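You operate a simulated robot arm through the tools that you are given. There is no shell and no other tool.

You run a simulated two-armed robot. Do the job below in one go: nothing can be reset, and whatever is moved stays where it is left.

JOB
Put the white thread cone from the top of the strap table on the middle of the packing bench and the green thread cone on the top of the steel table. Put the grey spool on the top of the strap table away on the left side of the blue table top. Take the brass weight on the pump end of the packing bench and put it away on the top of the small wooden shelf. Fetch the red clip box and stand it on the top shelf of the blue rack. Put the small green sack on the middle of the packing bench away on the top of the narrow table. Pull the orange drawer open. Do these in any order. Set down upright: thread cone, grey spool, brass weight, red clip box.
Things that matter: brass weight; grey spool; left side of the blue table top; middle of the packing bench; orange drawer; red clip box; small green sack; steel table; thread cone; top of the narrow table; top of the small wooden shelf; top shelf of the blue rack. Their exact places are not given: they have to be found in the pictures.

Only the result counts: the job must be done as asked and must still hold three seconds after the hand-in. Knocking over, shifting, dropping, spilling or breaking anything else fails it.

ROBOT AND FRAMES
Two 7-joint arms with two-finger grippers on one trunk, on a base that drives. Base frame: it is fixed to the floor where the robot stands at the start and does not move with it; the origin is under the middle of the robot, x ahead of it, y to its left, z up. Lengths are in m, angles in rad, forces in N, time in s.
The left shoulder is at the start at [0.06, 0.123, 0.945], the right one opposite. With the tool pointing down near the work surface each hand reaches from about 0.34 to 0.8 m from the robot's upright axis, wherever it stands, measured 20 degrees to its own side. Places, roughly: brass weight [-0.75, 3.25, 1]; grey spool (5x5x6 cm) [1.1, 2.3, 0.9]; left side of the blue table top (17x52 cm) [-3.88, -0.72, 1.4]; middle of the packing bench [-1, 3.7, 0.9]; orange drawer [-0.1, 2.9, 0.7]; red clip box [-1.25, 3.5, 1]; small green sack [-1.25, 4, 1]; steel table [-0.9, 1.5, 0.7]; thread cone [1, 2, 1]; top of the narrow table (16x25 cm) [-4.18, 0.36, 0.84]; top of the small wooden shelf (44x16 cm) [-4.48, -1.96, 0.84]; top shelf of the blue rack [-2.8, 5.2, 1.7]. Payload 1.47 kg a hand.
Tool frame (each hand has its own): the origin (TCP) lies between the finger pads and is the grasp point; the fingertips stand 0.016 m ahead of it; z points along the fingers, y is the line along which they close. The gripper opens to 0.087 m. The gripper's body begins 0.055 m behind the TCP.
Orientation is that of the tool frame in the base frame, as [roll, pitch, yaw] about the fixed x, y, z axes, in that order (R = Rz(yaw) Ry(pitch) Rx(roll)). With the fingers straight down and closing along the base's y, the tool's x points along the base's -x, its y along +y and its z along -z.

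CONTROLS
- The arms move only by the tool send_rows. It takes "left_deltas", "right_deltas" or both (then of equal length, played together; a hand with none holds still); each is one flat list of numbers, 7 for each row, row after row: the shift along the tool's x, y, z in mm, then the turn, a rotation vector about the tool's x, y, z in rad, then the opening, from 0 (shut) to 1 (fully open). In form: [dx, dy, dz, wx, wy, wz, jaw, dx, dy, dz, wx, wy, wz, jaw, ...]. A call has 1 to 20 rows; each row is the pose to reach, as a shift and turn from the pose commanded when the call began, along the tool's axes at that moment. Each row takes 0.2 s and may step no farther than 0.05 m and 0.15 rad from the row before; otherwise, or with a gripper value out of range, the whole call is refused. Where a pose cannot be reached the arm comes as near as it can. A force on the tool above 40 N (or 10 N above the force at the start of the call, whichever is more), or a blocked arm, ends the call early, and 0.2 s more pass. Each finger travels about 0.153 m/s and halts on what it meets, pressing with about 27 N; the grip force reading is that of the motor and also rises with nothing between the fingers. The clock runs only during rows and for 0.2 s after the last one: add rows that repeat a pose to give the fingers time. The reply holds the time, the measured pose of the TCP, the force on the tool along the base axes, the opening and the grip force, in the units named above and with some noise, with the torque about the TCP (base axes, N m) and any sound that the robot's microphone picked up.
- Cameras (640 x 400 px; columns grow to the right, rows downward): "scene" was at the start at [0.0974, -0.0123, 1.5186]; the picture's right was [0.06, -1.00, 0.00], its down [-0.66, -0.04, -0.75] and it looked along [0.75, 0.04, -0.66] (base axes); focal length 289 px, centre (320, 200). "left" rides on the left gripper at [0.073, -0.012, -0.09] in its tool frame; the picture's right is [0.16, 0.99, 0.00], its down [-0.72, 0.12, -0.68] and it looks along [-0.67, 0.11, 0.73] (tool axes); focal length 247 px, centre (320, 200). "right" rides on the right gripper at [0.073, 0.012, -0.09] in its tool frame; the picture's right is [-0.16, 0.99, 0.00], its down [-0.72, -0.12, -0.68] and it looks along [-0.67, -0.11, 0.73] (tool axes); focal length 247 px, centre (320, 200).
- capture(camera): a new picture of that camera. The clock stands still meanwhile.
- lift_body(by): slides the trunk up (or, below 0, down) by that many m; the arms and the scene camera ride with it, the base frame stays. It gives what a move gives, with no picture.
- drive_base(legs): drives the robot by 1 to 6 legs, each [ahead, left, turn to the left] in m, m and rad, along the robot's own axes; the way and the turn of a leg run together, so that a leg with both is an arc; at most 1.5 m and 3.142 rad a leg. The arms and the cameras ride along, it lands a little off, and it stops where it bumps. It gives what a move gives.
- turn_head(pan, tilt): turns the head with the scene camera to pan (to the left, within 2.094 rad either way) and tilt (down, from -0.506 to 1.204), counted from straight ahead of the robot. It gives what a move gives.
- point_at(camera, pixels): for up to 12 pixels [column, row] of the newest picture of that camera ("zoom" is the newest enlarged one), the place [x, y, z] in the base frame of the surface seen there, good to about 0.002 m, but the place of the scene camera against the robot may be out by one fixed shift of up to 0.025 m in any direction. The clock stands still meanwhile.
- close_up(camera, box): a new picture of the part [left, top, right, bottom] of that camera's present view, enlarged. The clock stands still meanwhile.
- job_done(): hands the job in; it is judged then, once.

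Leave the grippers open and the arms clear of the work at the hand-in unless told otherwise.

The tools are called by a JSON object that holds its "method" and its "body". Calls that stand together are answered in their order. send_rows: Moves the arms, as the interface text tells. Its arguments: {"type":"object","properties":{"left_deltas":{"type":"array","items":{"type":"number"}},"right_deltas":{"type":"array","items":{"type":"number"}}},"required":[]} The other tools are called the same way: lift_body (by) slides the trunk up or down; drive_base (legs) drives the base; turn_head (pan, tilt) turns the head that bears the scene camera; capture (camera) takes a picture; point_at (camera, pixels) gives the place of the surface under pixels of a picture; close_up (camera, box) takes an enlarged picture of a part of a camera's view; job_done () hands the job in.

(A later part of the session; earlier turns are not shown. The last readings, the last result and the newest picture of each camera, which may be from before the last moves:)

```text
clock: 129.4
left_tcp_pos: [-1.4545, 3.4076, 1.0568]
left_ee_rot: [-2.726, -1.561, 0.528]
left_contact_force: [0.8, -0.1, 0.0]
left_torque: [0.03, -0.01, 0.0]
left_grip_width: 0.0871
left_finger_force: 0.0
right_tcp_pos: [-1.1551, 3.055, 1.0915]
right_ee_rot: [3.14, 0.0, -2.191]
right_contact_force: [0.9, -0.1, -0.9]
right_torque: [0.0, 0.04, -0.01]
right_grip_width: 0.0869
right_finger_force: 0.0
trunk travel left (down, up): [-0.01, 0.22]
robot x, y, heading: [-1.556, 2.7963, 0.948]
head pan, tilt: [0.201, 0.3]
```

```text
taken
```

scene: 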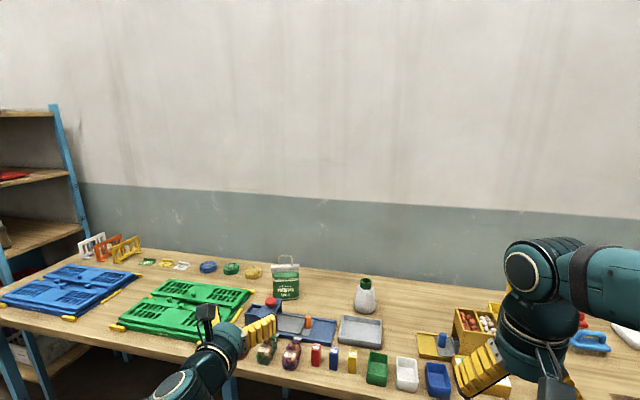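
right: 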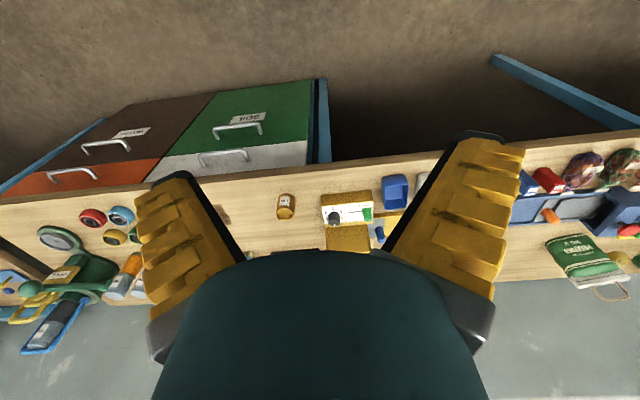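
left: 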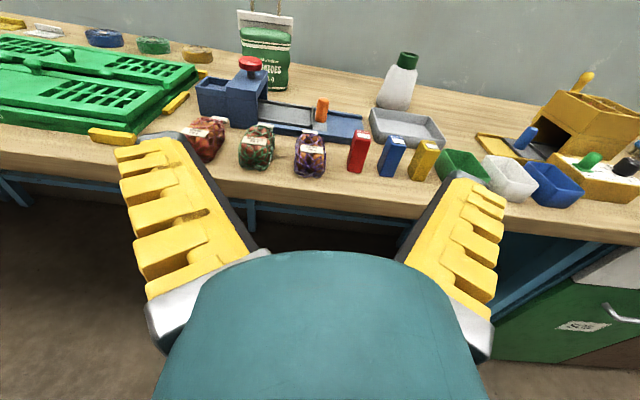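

The red clip box is at (358,151) between the purple net and the blue box. Zooming in to measure its edges and the gaps.

{"method": "close_up", "body": {"camera": "left", "box": [280, 105, 440, 205]}}

{"method": "point_at", "body": {"camera": "zoom", "pixels": [[280, 180], [340, 190], [310, 230], [305, 150], [300, 105], [350, 115], [360, 155], [400, 200], [440, 220], [410, 250], [175, 200], [270, 265]]}}

```text
4.00 times, centred on (360, 155) of left
```

zoom: 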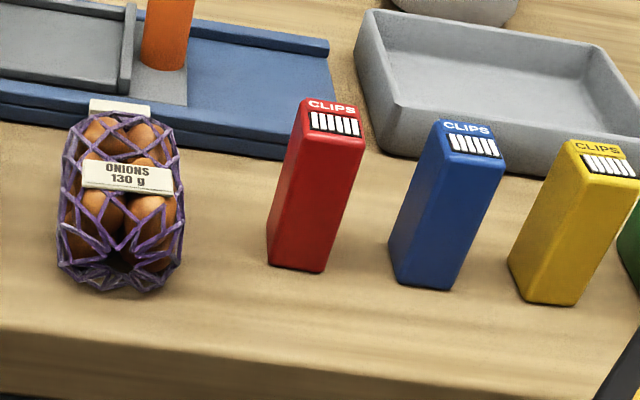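

```text
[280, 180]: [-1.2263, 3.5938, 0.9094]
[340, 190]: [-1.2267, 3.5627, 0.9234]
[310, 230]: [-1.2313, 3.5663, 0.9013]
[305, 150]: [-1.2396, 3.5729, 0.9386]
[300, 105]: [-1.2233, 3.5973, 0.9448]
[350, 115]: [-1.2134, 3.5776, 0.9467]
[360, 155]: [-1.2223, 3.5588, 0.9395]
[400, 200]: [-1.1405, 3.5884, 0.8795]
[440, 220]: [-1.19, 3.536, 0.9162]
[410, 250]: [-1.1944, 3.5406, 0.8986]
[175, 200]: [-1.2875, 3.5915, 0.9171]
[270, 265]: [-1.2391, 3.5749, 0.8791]
```

Red clip box: front face at n≈2.192, centre at -t≈3.072, width ≈0.025, top z 0.947; gaps of ~0.03 to the blue box and ~0.05 to the purple net. I'll find the bench's front edge in the left picture.

{"method": "point_at", "body": {"camera": "left", "pixels": [[300, 185], [300, 190], [300, 194], [300, 198], [300, 202], [350, 190], [350, 198], [350, 204], [350, 210], [260, 185], [260, 195]]}}

```text
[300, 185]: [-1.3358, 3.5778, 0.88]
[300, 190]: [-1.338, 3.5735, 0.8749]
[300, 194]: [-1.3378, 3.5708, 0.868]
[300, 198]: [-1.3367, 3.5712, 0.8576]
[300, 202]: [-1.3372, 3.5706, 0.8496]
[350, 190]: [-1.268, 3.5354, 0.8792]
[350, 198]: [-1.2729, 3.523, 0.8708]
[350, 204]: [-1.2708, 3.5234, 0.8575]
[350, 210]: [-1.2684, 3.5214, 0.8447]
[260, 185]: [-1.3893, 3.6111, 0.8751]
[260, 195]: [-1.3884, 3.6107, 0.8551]
```

Bench front edge is at n=2.134. The plan: standoff 0.1 m in front of the box at z 0.935, tilted 0.15 rad down, jaw half open (0.52 → 45 mm).

{"method": "send_rows", "body": {"left_deltas": [0, 15, 40, 0.003, -0.05, 0, 0.52, -10, 35, 80, 0.006, -0.1, 0, 0.52, -30, 55, 115, 0.009, -0.15, 0, 0.52, -60, 70, 140, 0.009, -0.15, 0, 0.52, -95, 85, 160, 0.009, -0.15, 0, 0.52, -122, 85.4, 166, 0.009, -0.15, 0, 0.52, -122, 85.4, 166, 0.009, -0.15, 0, 0.52]}}

{"method": "capture", "body": {"camera": "left"}}

{"method": "capture", "body": {"camera": "scene"}}

```text
clock: 131.0
left_tcp_pos: [-1.2985, 3.5081, 0.9793]
left_ee_rot: [-3.136, -1.364, 0.928]
left_contact_force: [0.4, 0.1, 0.0]
left_torque: [0.02, 0.02, -0.05]
left_grip_width: 0.051
left_finger_force: 3.6
left hand out of reach, approached as far as the arm can: row 4, 5, 6, 7
right_tcp_pos: [-1.156, 3.0541, 1.0929]
right_ee_rot: [3.138, 0.002, -2.189]
right_contact_force: [-0.6, 0.0, 0.4]
right_torque: [-0.01, 0.0, 0.01]
right_grip_width: 0.087
right_finger_force: 0.0
trunk travel left (down, up): [-0.01, 0.22]
robot x, y, heading: [-1.5563, 2.8024, 0.954]
head pan, tilt: [0.201, 0.3]
```

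```text
taken
```

left: 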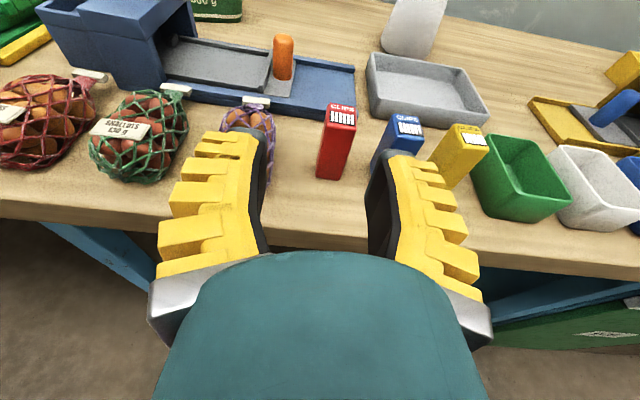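

```text
taken
```

scene: 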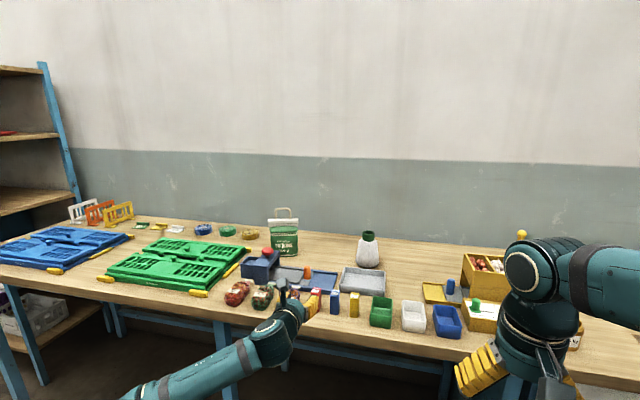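

The arm stopped about 45 mm high: with so flat a tilt it can't come lower at this distance. I'll tilt the hand further down (to about 0.3 rad) and see where it lands.

{"method": "send_rows", "body": {"left_deltas": [0, 0, 0, 0, -0.08, 0, 0.52, 0, 0, 0, 0, -0.15, 0, 0.52, 0, 0, 0, 0, -0.15, 0, 0.52]}}

```text
clock: 131.8
left_tcp_pos: [-1.2995, 3.5084, 0.9783]
left_ee_rot: [-3.139, -1.213, 0.929]
left_contact_force: [0.6, -0.4, -0.2]
left_torque: [0.01, 0.0, -0.04]
left_grip_width: 0.0507
left_finger_force: 3.6
right_tcp_pos: [-1.1548, 3.0552, 1.0924]
right_ee_rot: [3.14, -0.001, -2.19]
right_contact_force: [-0.4, 0.7, 0.3]
right_torque: [-0.04, 0.01, -0.03]
right_grip_width: 0.087
right_finger_force: 0.0
trunk travel left (down, up): [-0.01, 0.22]
robot x, y, heading: [-1.5558, 2.8064, 0.947]
head pan, tilt: [0.201, 0.3]
```

The tilt now is 0.36 rad; that also frees the underside from the bench. I'll line up sideways (22 mm right) and go down to z 0.925 at the standoff.

{"method": "send_rows", "body": {"left_deltas": [-15, 11, 6, 0.011, 0, -0.004, 0.52, -32, 22, 12, 0.0215, 0, -0.008, 0.52, -49.6, 22, 19, 0.0215, 0, -0.008, 0.52, -49.6, 22, 19, 0.0215, 0, -0.008, 0.52]}}

{"method": "capture", "body": {"camera": "left"}}

```text
clock: 132.8
left_tcp_pos: [-1.2848, 3.4932, 0.9247]
left_ee_rot: [-3.139, -1.214, 0.953]
left_contact_force: [1.0, -0.6, -0.6]
left_torque: [-0.02, 0.01, 0.01]
left_grip_width: 0.0509
left_finger_force: 4.3
left hand out of reach, approached as far as the arm can: row 2, 3, 4
right_tcp_pos: [-1.1558, 3.0548, 1.0914]
right_ee_rot: [-3.141, 0.002, -2.189]
right_contact_force: [0.7, -0.1, 0.1]
right_torque: [-0.01, -0.01, 0.0]
right_grip_width: 0.0871
right_finger_force: 0.1
trunk travel left (down, up): [-0.01, 0.22]
robot x, y, heading: [-1.5576, 2.8025, 0.951]
head pan, tilt: [0.201, 0.3]
```

```text
taken
```

left: 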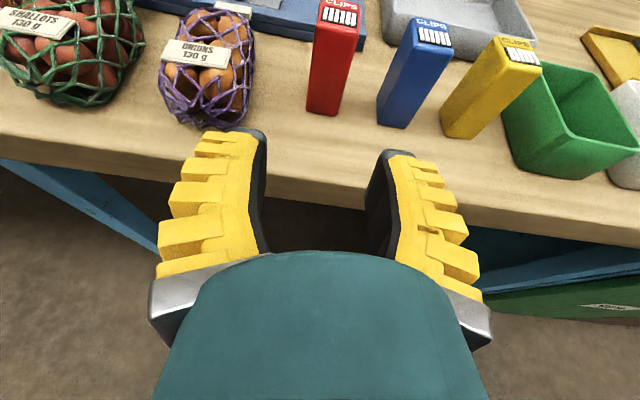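

Now aligned at -t 3.073, z 0.925. Re-measuring the red box edges from here.

{"method": "close_up", "body": {"camera": "left", "box": [240, 0, 440, 125]}}

{"method": "point_at", "body": {"camera": "zoom", "pixels": [[222, 330], [320, 345], [250, 150], [350, 165], [235, 60], [270, 200], [340, 250], [445, 300], [455, 370], [510, 170], [30, 250], [300, 240]]}}

```text
3.20 times, centred on (340, 62) of left
```

zoom: 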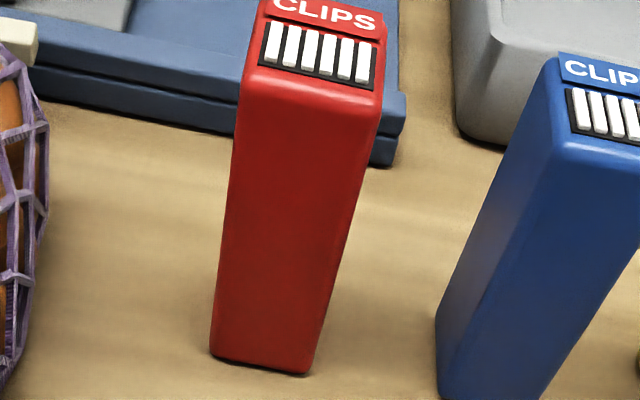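

```text
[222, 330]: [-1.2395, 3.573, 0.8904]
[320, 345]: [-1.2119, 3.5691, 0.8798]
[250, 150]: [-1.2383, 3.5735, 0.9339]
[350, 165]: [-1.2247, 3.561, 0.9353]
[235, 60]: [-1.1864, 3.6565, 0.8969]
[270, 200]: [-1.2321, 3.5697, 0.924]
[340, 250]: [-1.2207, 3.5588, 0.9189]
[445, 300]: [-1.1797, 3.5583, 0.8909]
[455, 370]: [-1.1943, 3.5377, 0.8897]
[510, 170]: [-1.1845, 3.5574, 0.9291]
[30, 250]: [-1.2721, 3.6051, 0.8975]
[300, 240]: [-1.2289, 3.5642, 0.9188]
```

The box spans -t 3.058–3.083, so 3 mm to the right. Advancing 96 mm level, between the neighbours, without closing yet.

{"method": "send_rows", "body": {"left_deltas": [11.2, 2, 30, 0, 0, 0, 0.52, 22.3, 2.5, 60, 0, 0, 0, 0.52, 28, 2.8, 75, 0, 0, 0, 0.52, 33.5, 2.8, 89.9, 0, 0, 0, 0.52, 33.5, 2.8, 89.9, 0, 0, 0, 0.52]}}

{"method": "capture", "body": {"camera": "left"}}

```text
clock: 134.0
left_tcp_pos: [-1.296, 3.5511, 0.9216]
left_ee_rot: [-3.137, -1.214, 0.952]
left_contact_force: [-0.2, 0.9, -0.2]
left_torque: [0.01, -0.01, 0.01]
left_grip_width: 0.0508
left_finger_force: 4.0
left hand out of reach, approached as far as the arm can: row 1, 2, 3, 4, 5
right_tcp_pos: [-1.1554, 3.0559, 1.0913]
right_ee_rot: [3.141, 0.002, -2.191]
right_contact_force: [0.5, 0.4, -0.1]
right_torque: [0.01, 0.02, 0.0]
right_grip_width: 0.0871
right_finger_force: 0.0
trunk travel left (down, up): [-0.01, 0.22]
robot x, y, heading: [-1.5586, 2.7999, 0.95]
head pan, tilt: [0.201, 0.3]
```

```text
taken
```

left: 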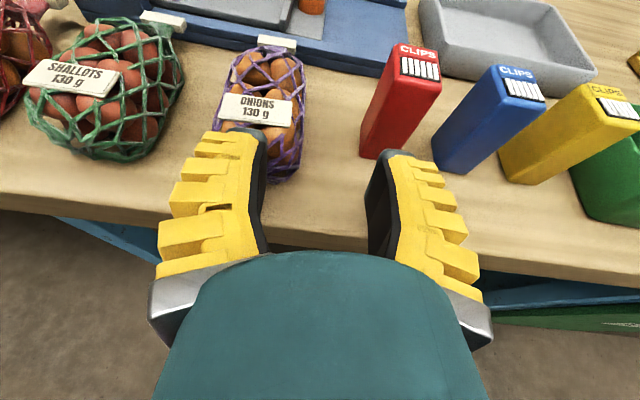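

The arm drifted left and stopped short (a joint limit), nothing touched. I'll back the hand off 60 mm, shift the base right 0.12 m so the hand works farther out to its own side, and re-aim.

{"method": "send_rows", "body": {"left_deltas": [-10, 0, -35, 0, 0, 0, 0.52, -22, 0, -65, 0, 0, 0, 0.52, -22, 0, -65, 0, 0, 0, 0.52]}}

{"method": "drive_base", "body": {"legs": [[0, -0.12, 0]]}}

```text
clock: 134.8
left_tcp_pos: [-1.3363, 3.4937, 0.92]
left_ee_rot: [-3.138, -1.215, 0.952]
left_contact_force: [0.3, 0.0, 0.4]
left_torque: [0.01, -0.02, 0.01]
left_grip_width: 0.0506
left_finger_force: 4.1
right_tcp_pos: [-1.1559, 3.055, 1.0917]
right_ee_rot: [3.14, 0.001, -2.19]
right_contact_force: [0.6, -0.4, -1.2]
right_torque: [0.02, 0.0, 0.02]
right_grip_width: 0.0869
right_finger_force: 0.1
trunk travel left (down, up): [-0.01, 0.22]
robot x, y, heading: [-1.5539, 2.8, 0.951]
head pan, tilt: [0.201, 0.3]
```

```text
clock: 136.5
left_tcp_pos: [-1.2378, 3.4258, 0.9219]
left_ee_rot: [-3.137, -1.214, 0.95]
left_contact_force: [0.5, -0.3, 0.1]
left_torque: [0.04, 0.01, 0.0]
left_grip_width: 0.0511
left_finger_force: 3.9
right_tcp_pos: [-1.0595, 2.9849, 1.0919]
right_ee_rot: [3.14, 0.001, -2.189]
right_contact_force: [-0.4, 0.1, 0.4]
right_torque: [-0.01, 0.06, 0.02]
right_grip_width: 0.0868
right_finger_force: 0.1
trunk travel left (down, up): [-0.01, 0.22]
robot x, y, heading: [-1.4598, 2.7293, 0.952]
head pan, tilt: [0.201, 0.3]
```

Now moving the hand left 75 mm to line up again, at n≈2.09.

{"method": "send_rows", "body": {"left_deltas": [4, -37, 7, 0, 0, 0, 0.52, 8.3, -74.7, 13.8, 0, 0, 0, 0.52, 8.3, -74.7, 13.8, 0, 0, 0, 0.52]}}

{"method": "capture", "body": {"camera": "left"}}

```text
clock: 137.3
left_tcp_pos: [-1.2898, 3.4802, 0.9256]
left_ee_rot: [-3.138, -1.216, 0.949]
left_contact_force: [0.3, -0.1, -0.4]
left_torque: [-0.01, -0.02, 0.0]
left_grip_width: 0.051
left_finger_force: 4.7
right_tcp_pos: [-1.0581, 2.9844, 1.0923]
right_ee_rot: [3.14, -0.001, -2.19]
right_contact_force: [0.2, 0.1, -0.1]
right_torque: [0.0, 0.0, -0.04]
right_grip_width: 0.087
right_finger_force: 0.0
trunk travel left (down, up): [-0.01, 0.22]
robot x, y, heading: [-1.4598, 2.733, 0.947]
head pan, tilt: [0.201, 0.3]
```

```text
taken
```

left: 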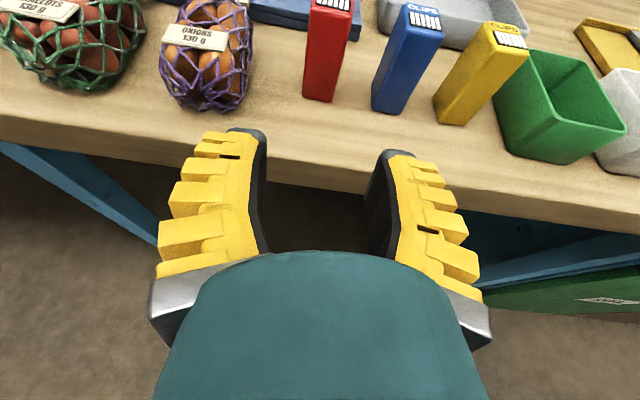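

In reach now, aligned at -t 3.070. Advancing the first 65 mm along n.

{"method": "send_rows", "body": {"left_deltas": [11, 0, 30, 0, 0, 0, 0.52, 22.7, 0, 61, 0, 0, 0, 0.52, 22.7, 0, 61, 0, 0, 0, 0.52]}}

{"method": "capture", "body": {"camera": "left"}}

```text
clock: 138.1
left_tcp_pos: [-1.2538, 3.5338, 0.9243]
left_ee_rot: [-3.136, -1.214, 0.951]
left_contact_force: [-0.1, -0.1, -0.3]
left_torque: [0.02, 0.03, 0.03]
left_grip_width: 0.0509
left_finger_force: 4.1
right_tcp_pos: [-1.0588, 2.9852, 1.0924]
right_ee_rot: [3.14, 0.0, -2.189]
right_contact_force: [0.1, 0.1, 0.6]
right_torque: [-0.01, -0.02, 0.0]
right_grip_width: 0.087
right_finger_force: 0.1
trunk travel left (down, up): [-0.01, 0.22]
robot x, y, heading: [-1.4588, 2.7306, 0.954]
head pan, tilt: [0.201, 0.3]
```

```text
taken
```

left: 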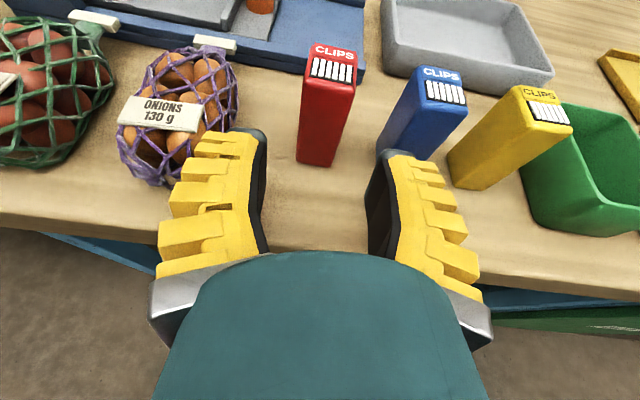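

The red box is between the fingers, but the blue box is close on the right. I'll narrow the jaws a little (aim ~42 mm) before going deeper.

{"method": "send_rows", "body": {"left_deltas": [0, 0, 0, 0, 0, 0, 0.42, 0, 0, 0, 0, 0, 0, 0.42]}}

{"method": "close_up", "body": {"camera": "left", "box": [220, 30, 460, 180]}}

{"method": "point_at", "body": {"camera": "zoom", "pixels": [[210, 350], [290, 360], [240, 200], [325, 210], [425, 300], [440, 200], [420, 325], [100, 290], [150, 300], [440, 330], [395, 330]]}}

```text
clock: 138.7
left_tcp_pos: [-1.2536, 3.5325, 0.9248]
left_ee_rot: [-3.137, -1.217, 0.952]
left_contact_force: [-0.4, 0.3, 0.1]
left_torque: [-0.03, -0.05, -0.01]
left_grip_width: 0.0426
left_finger_force: 4.6
right_tcp_pos: [-1.0585, 2.9853, 1.0923]
right_ee_rot: [3.141, 0.001, -2.19]
right_contact_force: [0.2, 0.4, -0.3]
right_torque: [0.01, -0.02, -0.02]
right_grip_width: 0.087
right_finger_force: 0.0
trunk travel left (down, up): [-0.01, 0.22]
robot x, y, heading: [-1.4591, 2.7313, 0.952]
head pan, tilt: [0.201, 0.3]
```

```text
2.67 times, centred on (340, 105) of left
```

zoom: 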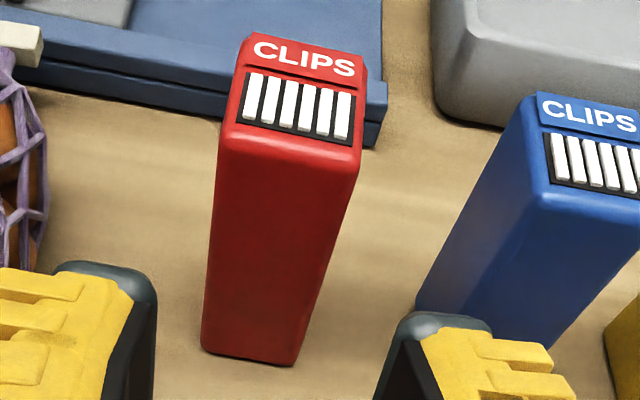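

```text
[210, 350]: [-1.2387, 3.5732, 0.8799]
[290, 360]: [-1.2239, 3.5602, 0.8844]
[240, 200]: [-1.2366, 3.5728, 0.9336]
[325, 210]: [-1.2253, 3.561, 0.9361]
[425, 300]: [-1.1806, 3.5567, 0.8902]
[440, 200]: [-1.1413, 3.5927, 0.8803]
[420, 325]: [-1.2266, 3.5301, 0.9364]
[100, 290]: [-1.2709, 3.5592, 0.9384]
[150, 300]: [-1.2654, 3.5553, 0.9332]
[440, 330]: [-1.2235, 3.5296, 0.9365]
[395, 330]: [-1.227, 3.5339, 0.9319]
```

Finger tips measure about 11 mm thick; there are 8 mm or more on every side. Advancing the last 45 mm, then closing.

{"method": "send_rows", "body": {"left_deltas": [6, 0.5, 16, 0, 0, 0, 0.42, 12, 1, 32, 0, 0, 0, 0.42, 16, 1, 43, 0, 0, 0, 0.42, 16, 1, 43, 0, 0, 0, 0.42]}}

{"method": "capture", "body": {"camera": "left"}}

```text
clock: 139.7
left_tcp_pos: [-1.2328, 3.5605, 0.9248]
left_ee_rot: [-3.139, -1.216, 0.951]
left_contact_force: [0.0, 1.5, 1.2]
left_torque: [0.02, 0.02, 0.0]
left_grip_width: 0.0423
left_finger_force: 4.0
left hand out of reach, approached as far as the arm can: row 3, 4
right_tcp_pos: [-1.0572, 2.9853, 1.092]
right_ee_rot: [3.141, -0.001, -2.189]
right_contact_force: [0.6, 0.6, -0.6]
right_torque: [-0.02, 0.02, 0.02]
right_grip_width: 0.0872
right_finger_force: 0.1
trunk travel left (down, up): [-0.01, 0.22]
robot x, y, heading: [-1.4583, 2.7308, 0.947]
head pan, tilt: [0.201, 0.3]
```

```text
taken
```

left: 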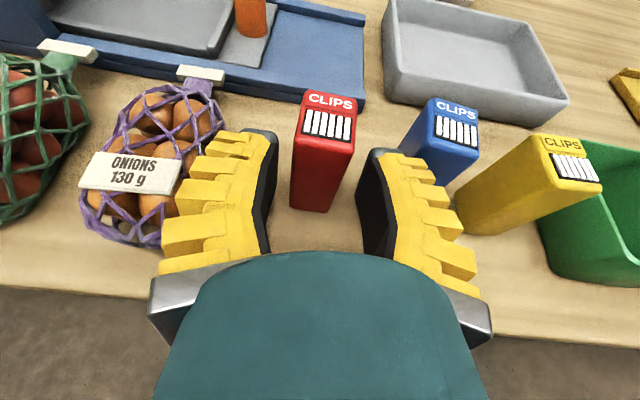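

The arm reached its limit with only ~10 mm overlap. I'll back the hand out 50 mm, bring the base 0.05 m closer, and approach again.

{"method": "send_rows", "body": {"left_deltas": [-10, 0, -25, 0, 0, 0, 0.42, -22, 0, -60, 0, 0, 0, 0.42, -28, 0, -75, 0, 0, 0, 0.42, -28, 0, -75, 0, 0, 0, 0.42]}}

{"method": "drive_base", "body": {"legs": [[0.05, 0, 0]]}}

```text
clock: 140.7
left_tcp_pos: [-1.2788, 3.4947, 0.9229]
left_ee_rot: [-3.137, -1.214, 0.95]
left_contact_force: [-1.1, 0.7, -0.5]
left_torque: [0.01, 0.0, -0.01]
left_grip_width: 0.0423
left_finger_force: 3.8
right_tcp_pos: [-1.0586, 2.9859, 1.0922]
right_ee_rot: [3.14, 0.001, -2.191]
right_contact_force: [0.0, -0.2, 0.2]
right_torque: [-0.01, 0.02, -0.02]
right_grip_width: 0.087
right_finger_force: 0.0
trunk travel left (down, up): [-0.01, 0.22]
robot x, y, heading: [-1.4573, 2.7285, 0.952]
head pan, tilt: [0.201, 0.3]
```

```text
clock: 141.6
left_tcp_pos: [-1.2479, 3.5376, 0.9225]
left_ee_rot: [-3.137, -1.213, 0.95]
left_contact_force: [0.9, 0.4, 0.1]
left_torque: [0.05, 0.05, -0.01]
left_grip_width: 0.0425
left_finger_force: 4.1
right_tcp_pos: [-1.0283, 3.0265, 1.0917]
right_ee_rot: [3.14, -0.002, -2.191]
right_contact_force: [1.4, 0.4, -0.5]
right_torque: [-0.03, 0.03, 0.02]
right_grip_width: 0.0872
right_finger_force: 0.1
trunk travel left (down, up): [-0.01, 0.22]
robot x, y, heading: [-1.4252, 2.769, 0.951]
head pan, tilt: [0.201, 0.3]
```

Now at n 2.159, -t 3.069. Advancing 41 mm, then closing.

{"method": "send_rows", "body": {"left_deltas": [5, -1, 13, 0, 0, 0, 0.42, 11, -1.5, 27, 0, 0, 0, 0.42, 15.5, -1.5, 38.5, 0, 0, 0, 0.42, 15.5, -1.5, 38.5, 0, 0, 0, 0.42]}}

{"method": "capture", "body": {"camera": "left"}}

```text
clock: 142.6
left_tcp_pos: [-1.2268, 3.5704, 0.9257]
left_ee_rot: [-3.138, -1.215, 0.948]
left_contact_force: [0.1, 0.2, -0.7]
left_torque: [-0.02, 0.01, -0.03]
left_grip_width: 0.0426
left_finger_force: 4.2
right_tcp_pos: [-1.0291, 3.0266, 1.0908]
right_ee_rot: [3.139, 0.001, -2.19]
right_contact_force: [0.7, 0.4, 0.3]
right_torque: [-0.01, -0.03, -0.06]
right_grip_width: 0.087
right_finger_force: 0.1
trunk travel left (down, up): [-0.01, 0.22]
robot x, y, heading: [-1.4258, 2.7696, 0.945]
head pan, tilt: [0.201, 0.3]
```

```text
taken
```

left: 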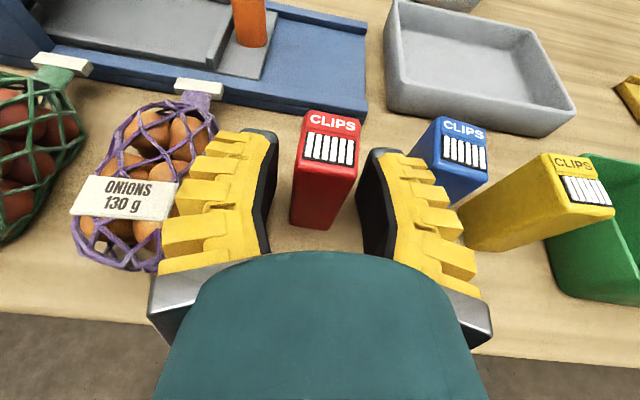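

In place (n 2.198). Closing the jaws on the red clip box.

{"method": "send_rows", "body": {"left_deltas": [0, 0, 0, 0, 0, 0, 0.3, 0, 0, 0, 0, 0, 0, 0.05, 0, 0, 0, 0, 0, 0, 0.05, 0, 0, 0, 0, 0, 0, 0.05]}}

{"method": "capture", "body": {"camera": "left"}}

```text
clock: 143.6
left_tcp_pos: [-1.2279, 3.5712, 0.9247]
left_ee_rot: [-3.134, -1.214, 0.95]
left_contact_force: [-0.2, -0.5, 3.1]
left_torque: [0.02, 0.02, -0.05]
left_grip_width: 0.0167
left_finger_force: 27.0
right_tcp_pos: [-1.0297, 3.0256, 1.0917]
right_ee_rot: [3.139, 0.001, -2.19]
right_contact_force: [0.1, 0.1, -0.8]
right_torque: [0.02, 0.01, -0.03]
right_grip_width: 0.0868
right_finger_force: 0.0
trunk travel left (down, up): [-0.01, 0.22]
robot x, y, heading: [-1.4307, 2.7716, 0.953]
head pan, tilt: [0.201, 0.3]
```

```text
taken
```

left: 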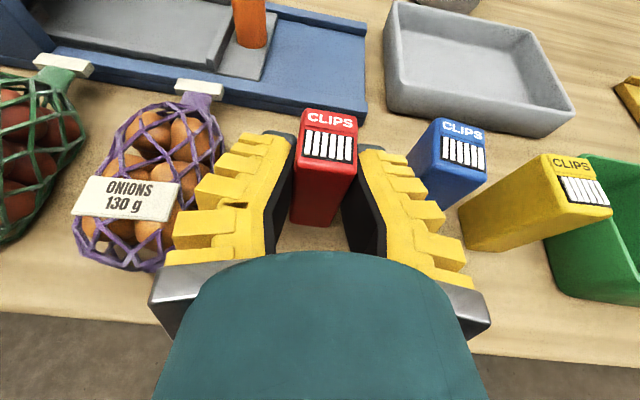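

The box is gripped (27 N). I lift it straight up with the trunk, then back the base away.

{"method": "lift_body", "body": {"by": 0.22}}

{"method": "capture", "body": {"camera": "left"}}

{"method": "drive_base", "body": {"legs": [[-0.4, 0, 0]]}}

{"method": "turn_head", "body": {"pan": 0.9, "tilt": 0.2}}

{"method": "capture", "body": {"camera": "scene"}}

```text
clock: 145.9
left_tcp_pos: [-1.2281, 3.5705, 1.1439]
left_ee_rot: [-3.138, -1.214, 0.951]
left_contact_force: [-0.6, 0.6, 0.7]
left_torque: [0.04, -0.02, 0.01]
left_grip_width: 0.017
left_finger_force: 27.1
right_tcp_pos: [-1.0276, 3.0257, 1.3109]
right_ee_rot: [3.139, 0.0, -2.191]
right_contact_force: [-0.1, 0.4, 0.4]
right_torque: [0.01, 0.02, 0.02]
right_grip_width: 0.087
right_finger_force: 0.0
trunk travel left (down, up): [-0.23, 0.0]
robot x, y, heading: [-1.4316, 2.7724, 0.948]
head pan, tilt: [0.201, 0.3]
```

```text
taken
```

left: 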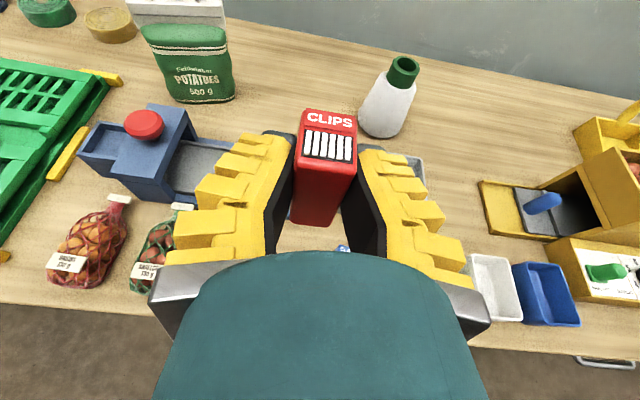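

```text
clock: 148.4
left_tcp_pos: [-1.4581, 3.2459, 1.1459]
left_ee_rot: [-3.137, -1.216, 0.946]
left_contact_force: [-0.2, -1.0, 0.2]
left_torque: [-0.03, 0.01, 0.0]
left_grip_width: 0.017
left_finger_force: 26.5
right_tcp_pos: [-1.2615, 2.6983, 1.3131]
right_ee_rot: [3.141, -0.001, -2.197]
right_contact_force: [0.2, -0.2, -0.2]
right_torque: [0.03, -0.04, 0.01]
right_grip_width: 0.0872
right_finger_force: 0.0
trunk travel left (down, up): [-0.23, 0.0]
robot x, y, heading: [-1.6654, 2.4484, 0.949]
head pan, tilt: [0.201, 0.3]
```

```text
clock: 149.5
left_tcp_pos: [-1.4575, 3.2456, 1.1444]
left_ee_rot: [-3.138, -1.216, 0.945]
left_contact_force: [0.3, 0.2, -0.3]
left_torque: [0.0, 0.03, 0.02]
left_grip_width: 0.017
left_finger_force: 26.8
right_tcp_pos: [-1.2615, 2.699, 1.3115]
right_ee_rot: [3.14, 0.0, -2.196]
right_contact_force: [-0.5, -0.1, -0.9]
right_torque: [-0.01, 0.0, 0.01]
right_grip_width: 0.0871
right_finger_force: 0.1
trunk travel left (down, up): [-0.23, 0.0]
robot x, y, heading: [-1.6597, 2.4502, 0.948]
head pan, tilt: [0.901, 0.201]
```

```text
taken
```

scene: 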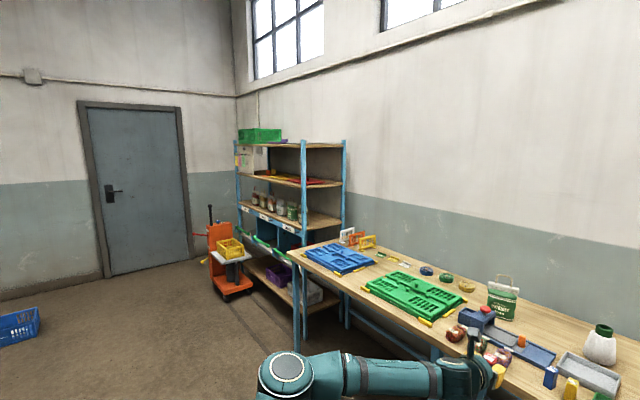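

The box is held. Driving left along the bench at a distance, to the front of the rack.

{"method": "drive_base", "body": {"legs": [[0, 1.0, 0], [0, 0.9, 0]]}}

{"method": "turn_head", "body": {"pan": 0.3, "tilt": 0.0}}

{"method": "capture", "body": {"camera": "scene"}}

{"method": "point_at", "body": {"camera": "scene", "pixels": [[320, 100], [320, 200], [200, 200], [400, 200], [250, 250]]}}

```text
clock: 166.6
left_tcp_pos: [-3.032, 4.3523, 1.145]
left_ee_rot: [-3.138, -1.216, 0.959]
left_contact_force: [-0.5, 0.2, 0.2]
left_torque: [-0.04, 0.01, -0.01]
left_grip_width: 0.0167
left_finger_force: 27.0
right_tcp_pos: [-2.8288, 3.8086, 1.3123]
right_ee_rot: [3.14, -0.001, -2.182]
right_contact_force: [0.3, 0.9, -0.6]
right_torque: [0.0, 0.03, -0.01]
right_grip_width: 0.087
right_finger_force: 0.0
trunk travel left (down, up): [-0.23, 0.0]
robot x, y, heading: [-3.2291, 3.5521, 0.957]
head pan, tilt: [0.901, 0.201]
```

```text
clock: 167.6
left_tcp_pos: [-3.0318, 4.3522, 1.1448]
left_ee_rot: [-3.139, -1.214, 0.958]
left_contact_force: [0.3, 0.3, -0.8]
left_torque: [-0.04, -0.02, -0.05]
left_grip_width: 0.0167
left_finger_force: 27.5
right_tcp_pos: [-2.8284, 3.809, 1.3121]
right_ee_rot: [3.139, 0.0, -2.183]
right_contact_force: [0.7, -0.5, -0.2]
right_torque: [-0.02, -0.05, -0.01]
right_grip_width: 0.087
right_finger_force: 0.0
trunk travel left (down, up): [-0.23, 0.0]
robot x, y, heading: [-3.2317, 3.5504, 0.957]
head pan, tilt: [0.3, 0.0]
```

```text
taken
```

scene: 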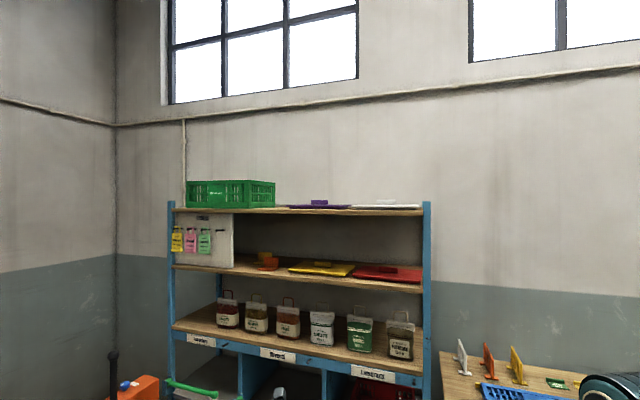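

```text
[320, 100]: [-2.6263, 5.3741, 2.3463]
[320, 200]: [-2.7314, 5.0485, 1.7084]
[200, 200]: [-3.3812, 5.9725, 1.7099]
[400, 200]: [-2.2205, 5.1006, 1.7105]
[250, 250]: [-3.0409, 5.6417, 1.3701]
```

The top shelf carries a green crate (left), a purple lid and a white lid (right). I'll raise the hand with the box to about 1.75 m, so the wrist camera can look over the shelf.

{"method": "send_rows", "body": {"left_deltas": [36, 0, -29, 0, 0, 0, 0.05, 72, 0, -58, 0, 0, 0, 0.05, 108, 0, -87, 0, 0, 0, 0.05, 144, 0, -116, 0, 0, 0, 0.05, 180, 0, -145, 0, 0, 0, 0.05, 216, 0, -174, 0, 0, 0, 0.05, 252, 0, -203, 0, 0, 0, 0.05, 288, 0, -232, 0, 0, 0, 0.05, 324, 0, -261, 0, 0, 0, 0.05, 360, 0, -290, 0, 0, 0, 0.05, 396, 0, -319, 0, 0, 0, 0.05, 432, 0, -348, 0, 0, 0, 0.05, 468, 0, -377, 0, 0, 0, 0.05, 492, 0, -396, 0, 0, 0, 0.05, 492, 0, -396, 0, 0, 0, 0.05]}}

{"method": "capture", "body": {"camera": "left"}}

{"method": "capture", "body": {"camera": "scene"}}

```text
clock: 170.8
left_tcp_pos: [-3.1866, 4.1749, 1.7453]
left_ee_rot: [-3.138, -1.216, 0.956]
left_contact_force: [1.0, 0.9, -0.6]
left_torque: [0.01, 0.02, 0.02]
left_grip_width: 0.0169
left_finger_force: 27.1
left hand out of reach, approached as far as the arm can: row 13, 14, 15
right_tcp_pos: [-2.8285, 3.8097, 1.3114]
right_ee_rot: [3.141, 0.0, -2.183]
right_contact_force: [1.0, 0.6, -0.3]
right_torque: [0.0, 0.01, -0.01]
right_grip_width: 0.0869
right_finger_force: 0.0
trunk travel left (down, up): [-0.23, 0.0]
robot x, y, heading: [-3.2296, 3.5504, 0.959]
head pan, tilt: [0.3, 0.0]
```

```text
taken
```

left: 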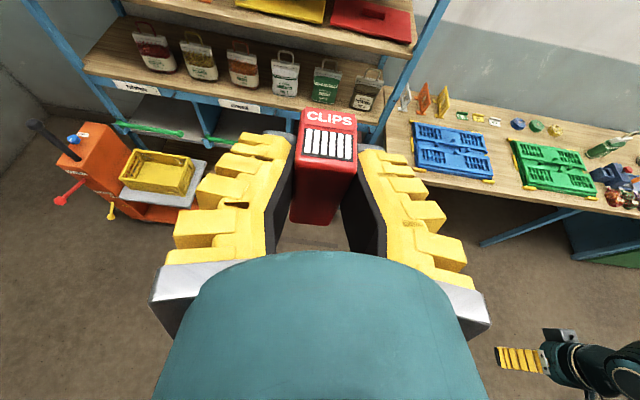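

```text
taken
```

scene: 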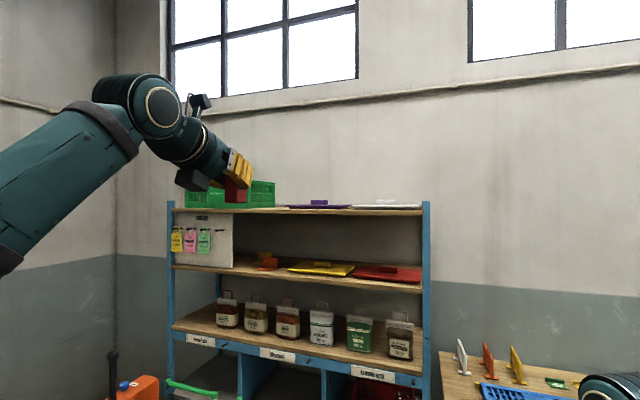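

The box is up at z 1.745. Driving ahead 0.62 m so the wrist camera can see the shelf top.

{"method": "drive_base", "body": {"legs": [[0.62, 0, -0.005]]}}

{"method": "capture", "body": {"camera": "left"}}

{"method": "capture", "body": {"camera": "scene"}}

```text
clock: 174.3
left_tcp_pos: [-2.8261, 4.6861, 1.7463]
left_ee_rot: [-3.138, -1.214, 0.956]
left_contact_force: [-0.1, 0.6, -0.5]
left_torque: [0.0, 0.0, 0.01]
left_grip_width: 0.0169
left_finger_force: 27.0
right_tcp_pos: [-2.4689, 4.3189, 1.3116]
right_ee_rot: [3.139, -0.001, -2.185]
right_contact_force: [-1.0, 0.0, 0.9]
right_torque: [0.03, -0.01, 0.0]
right_grip_width: 0.0871
right_finger_force: 0.0
trunk travel left (down, up): [-0.23, 0.0]
robot x, y, heading: [-2.8642, 4.0607, 0.953]
head pan, tilt: [0.3, 0.0]
```

```text
taken
```

left: 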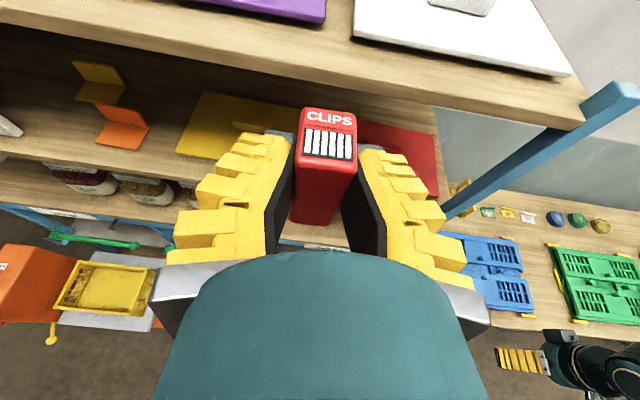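

```text
taken
```

scene: 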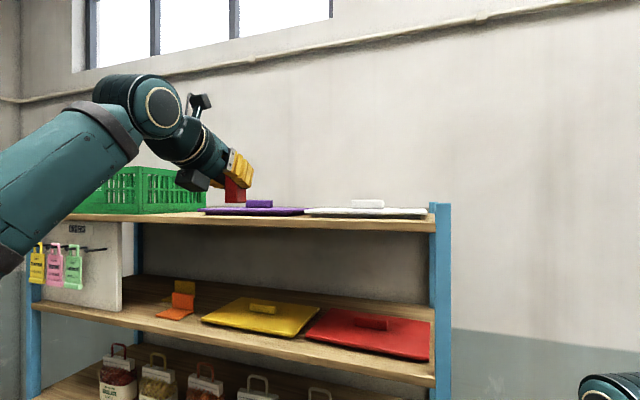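

The shelf's front strip in front of the lids is bare wood. Measuring: strip points (340,50), (200,40), lid front edges, and shelf front edge.

{"method": "point_at", "body": {"camera": "left", "pixels": [[340, 50], [200, 40], [345, 10], [360, 36], [250, 12], [330, 75], [330, 85], [200, 55], [450, 80], [460, 55], [560, 115], [570, 75]]}}

{"method": "close_up", "body": {"camera": "left", "box": [120, 0, 600, 150]}}

```text
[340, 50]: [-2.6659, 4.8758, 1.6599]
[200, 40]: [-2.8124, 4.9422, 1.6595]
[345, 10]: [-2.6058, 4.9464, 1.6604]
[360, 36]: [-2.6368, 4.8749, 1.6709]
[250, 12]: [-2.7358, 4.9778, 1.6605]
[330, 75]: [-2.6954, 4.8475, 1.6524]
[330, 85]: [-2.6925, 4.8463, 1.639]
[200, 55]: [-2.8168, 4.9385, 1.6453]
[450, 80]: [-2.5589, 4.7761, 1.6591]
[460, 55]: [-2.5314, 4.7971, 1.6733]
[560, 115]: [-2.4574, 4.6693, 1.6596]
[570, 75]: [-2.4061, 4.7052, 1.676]
```

```text
1.33 times, centred on (360, 75) of left
```

zoom: 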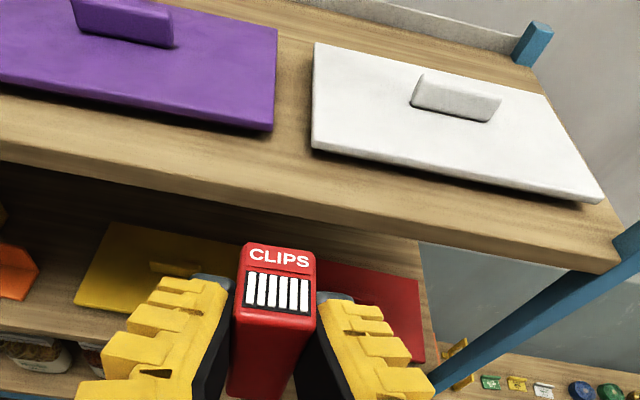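

There is a bare strip in front of the lids and a gap between them. Measuring on this zoom: purple lid front corner (270,126), its front edge (150,105), white lid corner (315,146), strip (220,150), shelf front edge (220,185).

{"method": "point_at", "body": {"camera": "zoom", "pixels": [[268, 126], [150, 106], [200, 122], [316, 146], [292, 140], [220, 150], [220, 180], [220, 195], [150, 140], [100, 130], [290, 180], [30, 90]]}}

```text
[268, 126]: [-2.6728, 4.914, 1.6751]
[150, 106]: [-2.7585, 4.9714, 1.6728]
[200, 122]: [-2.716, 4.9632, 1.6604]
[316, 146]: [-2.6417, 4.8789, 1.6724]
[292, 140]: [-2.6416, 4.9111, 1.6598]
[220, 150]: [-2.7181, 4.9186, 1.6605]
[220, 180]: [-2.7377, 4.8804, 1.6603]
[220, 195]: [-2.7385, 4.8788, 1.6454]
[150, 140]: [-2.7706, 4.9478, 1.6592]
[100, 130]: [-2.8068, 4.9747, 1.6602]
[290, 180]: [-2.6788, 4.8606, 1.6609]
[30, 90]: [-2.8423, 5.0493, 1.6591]
```

Shelf top z=1.660; the gap between lids and the strip in front leave a bare patch at (-2.676,4.875). I'll pull the right hand back 0.1 m (to stay clear of the rack post), then drive 0.2 m closer.

{"method": "send_rows", "body": {"right_deltas": [40, 0, 0, 0, 0, 0, 1, 80, 0, 0, 0, 0, 0, 1, 100, 0, 0, 0, 0, 0, 1]}}

{"method": "drive_base", "body": {"legs": [[0.2, 0, 0]]}}

{"method": "capture", "body": {"camera": "left"}}

```text
clock: 175.1
left_tcp_pos: [-2.8259, 4.6858, 1.7462]
left_ee_rot: [-3.137, -1.216, 0.958]
left_contact_force: [0.6, -0.6, -0.9]
left_torque: [-0.02, 0.0, 0.0]
left_grip_width: 0.017
left_finger_force: 27.2
right_tcp_pos: [-2.5262, 4.2361, 1.3121]
right_ee_rot: [3.139, 0.0, -2.184]
right_contact_force: [-0.2, -0.4, -0.2]
right_torque: [0.0, 0.01, 0.0]
right_grip_width: 0.0871
right_finger_force: 0.0
trunk travel left (down, up): [-0.23, 0.0]
robot x, y, heading: [-2.8728, 4.0648, 0.952]
head pan, tilt: [0.3, 0.0]
```

```text
clock: 176.7
left_tcp_pos: [-2.7125, 4.8484, 1.7462]
left_ee_rot: [-3.138, -1.214, 0.961]
left_contact_force: [0.0, -0.3, 0.2]
left_torque: [-0.03, 0.0, -0.02]
left_grip_width: 0.0171
left_finger_force: 27.0
right_tcp_pos: [-2.4117, 4.4013, 1.312]
right_ee_rot: [3.141, 0.0, -2.181]
right_contact_force: [0.4, 0.4, -0.2]
right_torque: [0.0, 0.0, -0.02]
right_grip_width: 0.0873
right_finger_force: 0.0
trunk travel left (down, up): [-0.23, 0.0]
robot x, y, heading: [-2.7579, 4.226, 0.962]
head pan, tilt: [0.3, 0.0]
```

```text
taken
```

left: 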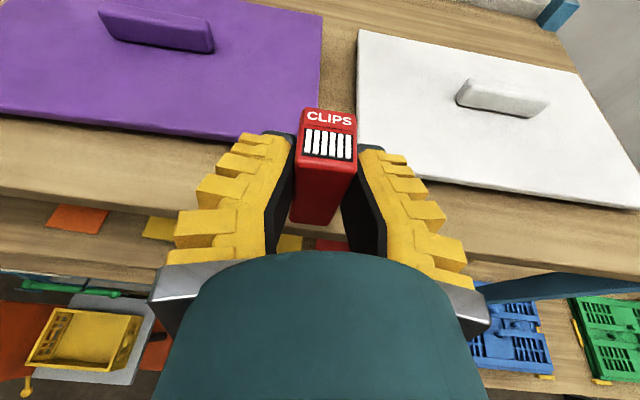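

Checking lid corners again from here: purple right edge (318,60), white left edge (360,60), white front (420,172), purple front (150,130).

{"method": "point_at", "body": {"camera": "left", "pixels": [[316, 60], [362, 60], [420, 172], [150, 131], [340, 80], [200, 160], [420, 200], [160, 205], [100, 150], [450, 195], [230, 137]]}}

```text
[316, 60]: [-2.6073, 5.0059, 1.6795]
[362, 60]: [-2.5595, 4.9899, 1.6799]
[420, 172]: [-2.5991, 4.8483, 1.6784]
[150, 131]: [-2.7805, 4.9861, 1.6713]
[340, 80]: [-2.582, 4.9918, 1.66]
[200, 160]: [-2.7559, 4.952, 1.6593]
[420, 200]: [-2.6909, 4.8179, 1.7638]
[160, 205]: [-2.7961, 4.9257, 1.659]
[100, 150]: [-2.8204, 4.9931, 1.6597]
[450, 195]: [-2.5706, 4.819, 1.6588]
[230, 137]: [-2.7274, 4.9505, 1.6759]
```

The gap between lids is -t 4.980–5.028. Moving the box over the patch: 35 mm ahead, 19 mm right.

{"method": "send_rows", "body": {"left_deltas": [4, 9.5, 11, -0.004, 0, 0.001, 0.05, 8, 19.1, 22, -0.0075, 0, 0.0028, 0.05, 12.1, 19.1, 32.6, -0.0075, 0, 0.0028, 0.05, 12.1, 19.1, 32.6, -0.0075, 0, 0.0028, 0.05]}}

{"method": "capture", "body": {"camera": "left"}}

```text
clock: 177.7
left_tcp_pos: [-2.709, 4.8574, 1.7384]
left_ee_rot: [-3.137, -1.217, 0.955]
left_contact_force: [0.2, 0.0, -0.5]
left_torque: [-0.01, -0.01, 0.0]
left_grip_width: 0.0169
left_finger_force: 27.0
left hand out of reach, approached as far as the arm can: row 1, 2, 3, 4
right_tcp_pos: [-2.4127, 4.4013, 1.3123]
right_ee_rot: [3.138, 0.0, -2.183]
right_contact_force: [0.1, -0.8, 0.9]
right_torque: [-0.01, 0.0, 0.0]
right_grip_width: 0.0867
right_finger_force: 0.1
trunk travel left (down, up): [-0.23, 0.0]
robot x, y, heading: [-2.755, 4.2239, 0.962]
head pan, tilt: [0.3, 0.0]
```

```text
taken
```

left: 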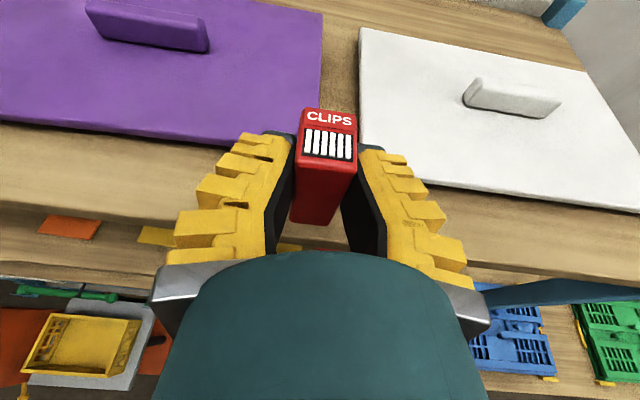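

The arm is at its limit here, so I shift the base: 0.03 ahead, 0.02 right.

{"method": "drive_base", "body": {"legs": [[0.035, -0.02, -0.006]]}}

{"method": "capture", "body": {"camera": "left"}}

```text
clock: 178.6
left_tcp_pos: [-2.6694, 4.8727, 1.7378]
left_ee_rot: [-3.136, -1.217, 0.943]
left_contact_force: [0.4, 0.1, -0.9]
left_torque: [-0.02, 0.0, -0.03]
left_grip_width: 0.0168
left_finger_force: 26.7
right_tcp_pos: [-2.3759, 4.4153, 1.3119]
right_ee_rot: [3.139, -0.001, -2.186]
right_contact_force: [1.3, 0.3, -0.5]
right_torque: [-0.01, 0.05, 0.02]
right_grip_width: 0.087
right_finger_force: 0.1
trunk travel left (down, up): [-0.23, 0.0]
robot x, y, heading: [-2.7206, 4.2431, 0.952]
head pan, tilt: [0.3, 0.0]
```

```text
taken
```

left: 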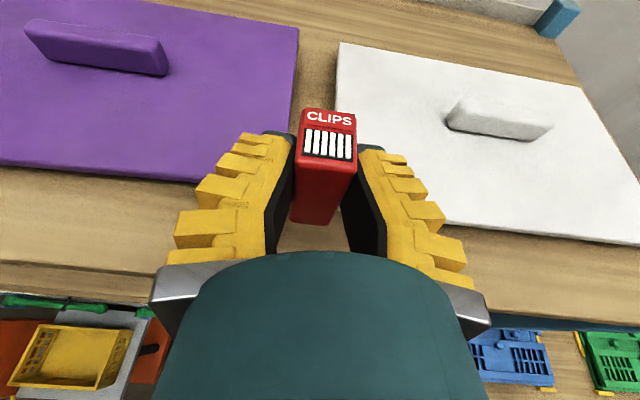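

TCP now at n 2.423, -t 5.002. Moving 8 mm back (clear of the lids' edges) and lowering 31 mm to the shelf.

{"method": "send_rows", "body": {"left_deltas": [-2.8, 0, -7.5, 0, 0, 0, 0.05, -12, 0, -4, 0, 0, 0, 0.05, -22, 0, -0.4, 0, 0, 0, 0.05, -28, 0, 1.9, 0, 0, 0, 0.05, -32.1, 0, 3.4, 0, 0, 0, 0.05, -32.1, 0, 3.4, 0, 0, 0, 0.05]}}

{"method": "capture", "body": {"camera": "left"}}

{"method": "close_up", "body": {"camera": "scene", "box": [160, 120, 400, 270]}}

```text
clock: 179.9
left_tcp_pos: [-2.6742, 4.8662, 1.7067]
left_ee_rot: [-3.138, -1.216, 0.946]
left_contact_force: [0.8, -0.2, 0.2]
left_torque: [-0.02, 0.03, -0.03]
left_grip_width: 0.0171
left_finger_force: 27.2
right_tcp_pos: [-2.3761, 4.4155, 1.3128]
right_ee_rot: [3.14, 0.0, -2.188]
right_contact_force: [-0.3, -0.1, -0.7]
right_torque: [-0.02, 0.02, 0.01]
right_grip_width: 0.0872
right_finger_force: 0.1
trunk travel left (down, up): [-0.23, 0.0]
robot x, y, heading: [-2.7204, 4.2407, 0.955]
head pan, tilt: [0.3, 0.0]
```

```text
taken
```

left: 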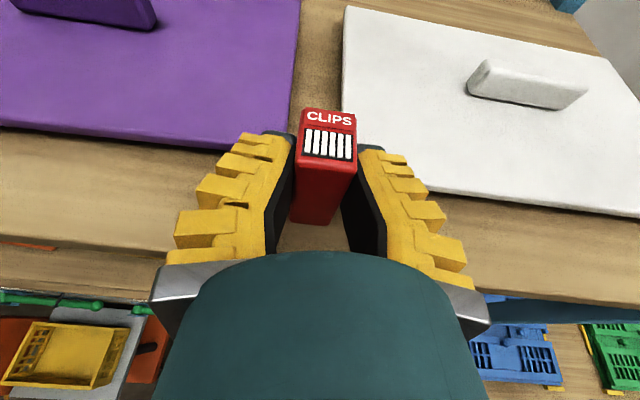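

```text
2.67 times, centred on (280, 195) of scene
```

zoom: 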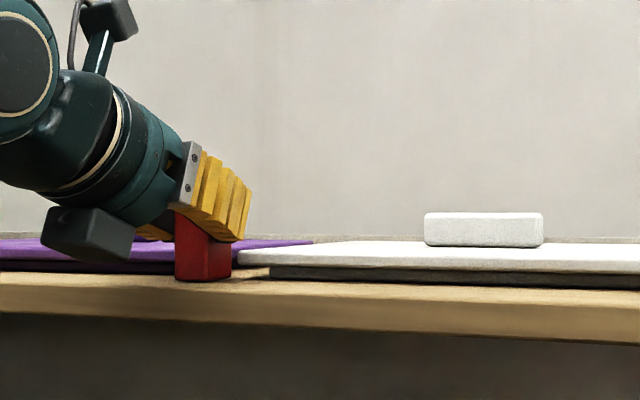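

The box is just above/at the shelf, no contact force yet. Lowering 3 mm more.

{"method": "send_rows", "body": {"left_deltas": [-1.5, 0, 0.5, 0, 0, 0, 0.05, -2.8, 0, 1, 0, 0, 0, 0.05, -2.8, 0, 1, 0, 0, 0, 0.05]}}

```text
clock: 180.8
left_tcp_pos: [-2.6731, 4.865, 1.7054]
left_ee_rot: [-3.138, -1.222, 0.944]
left_contact_force: [1.0, 4.8, 18.8]
left_torque: [0.23, -0.1, 0.04]
left_grip_width: 0.0167
left_finger_force: 27.2
right_tcp_pos: [-2.3769, 4.4147, 1.3125]
right_ee_rot: [3.14, -0.001, -2.188]
right_contact_force: [0.1, -0.5, -0.4]
right_torque: [-0.02, 0.02, 0.01]
right_grip_width: 0.0872
right_finger_force: 0.1
trunk travel left (down, up): [-0.23, 0.0]
robot x, y, heading: [-2.7181, 4.2417, 0.955]
head pan, tilt: [0.3, 0.0]
```

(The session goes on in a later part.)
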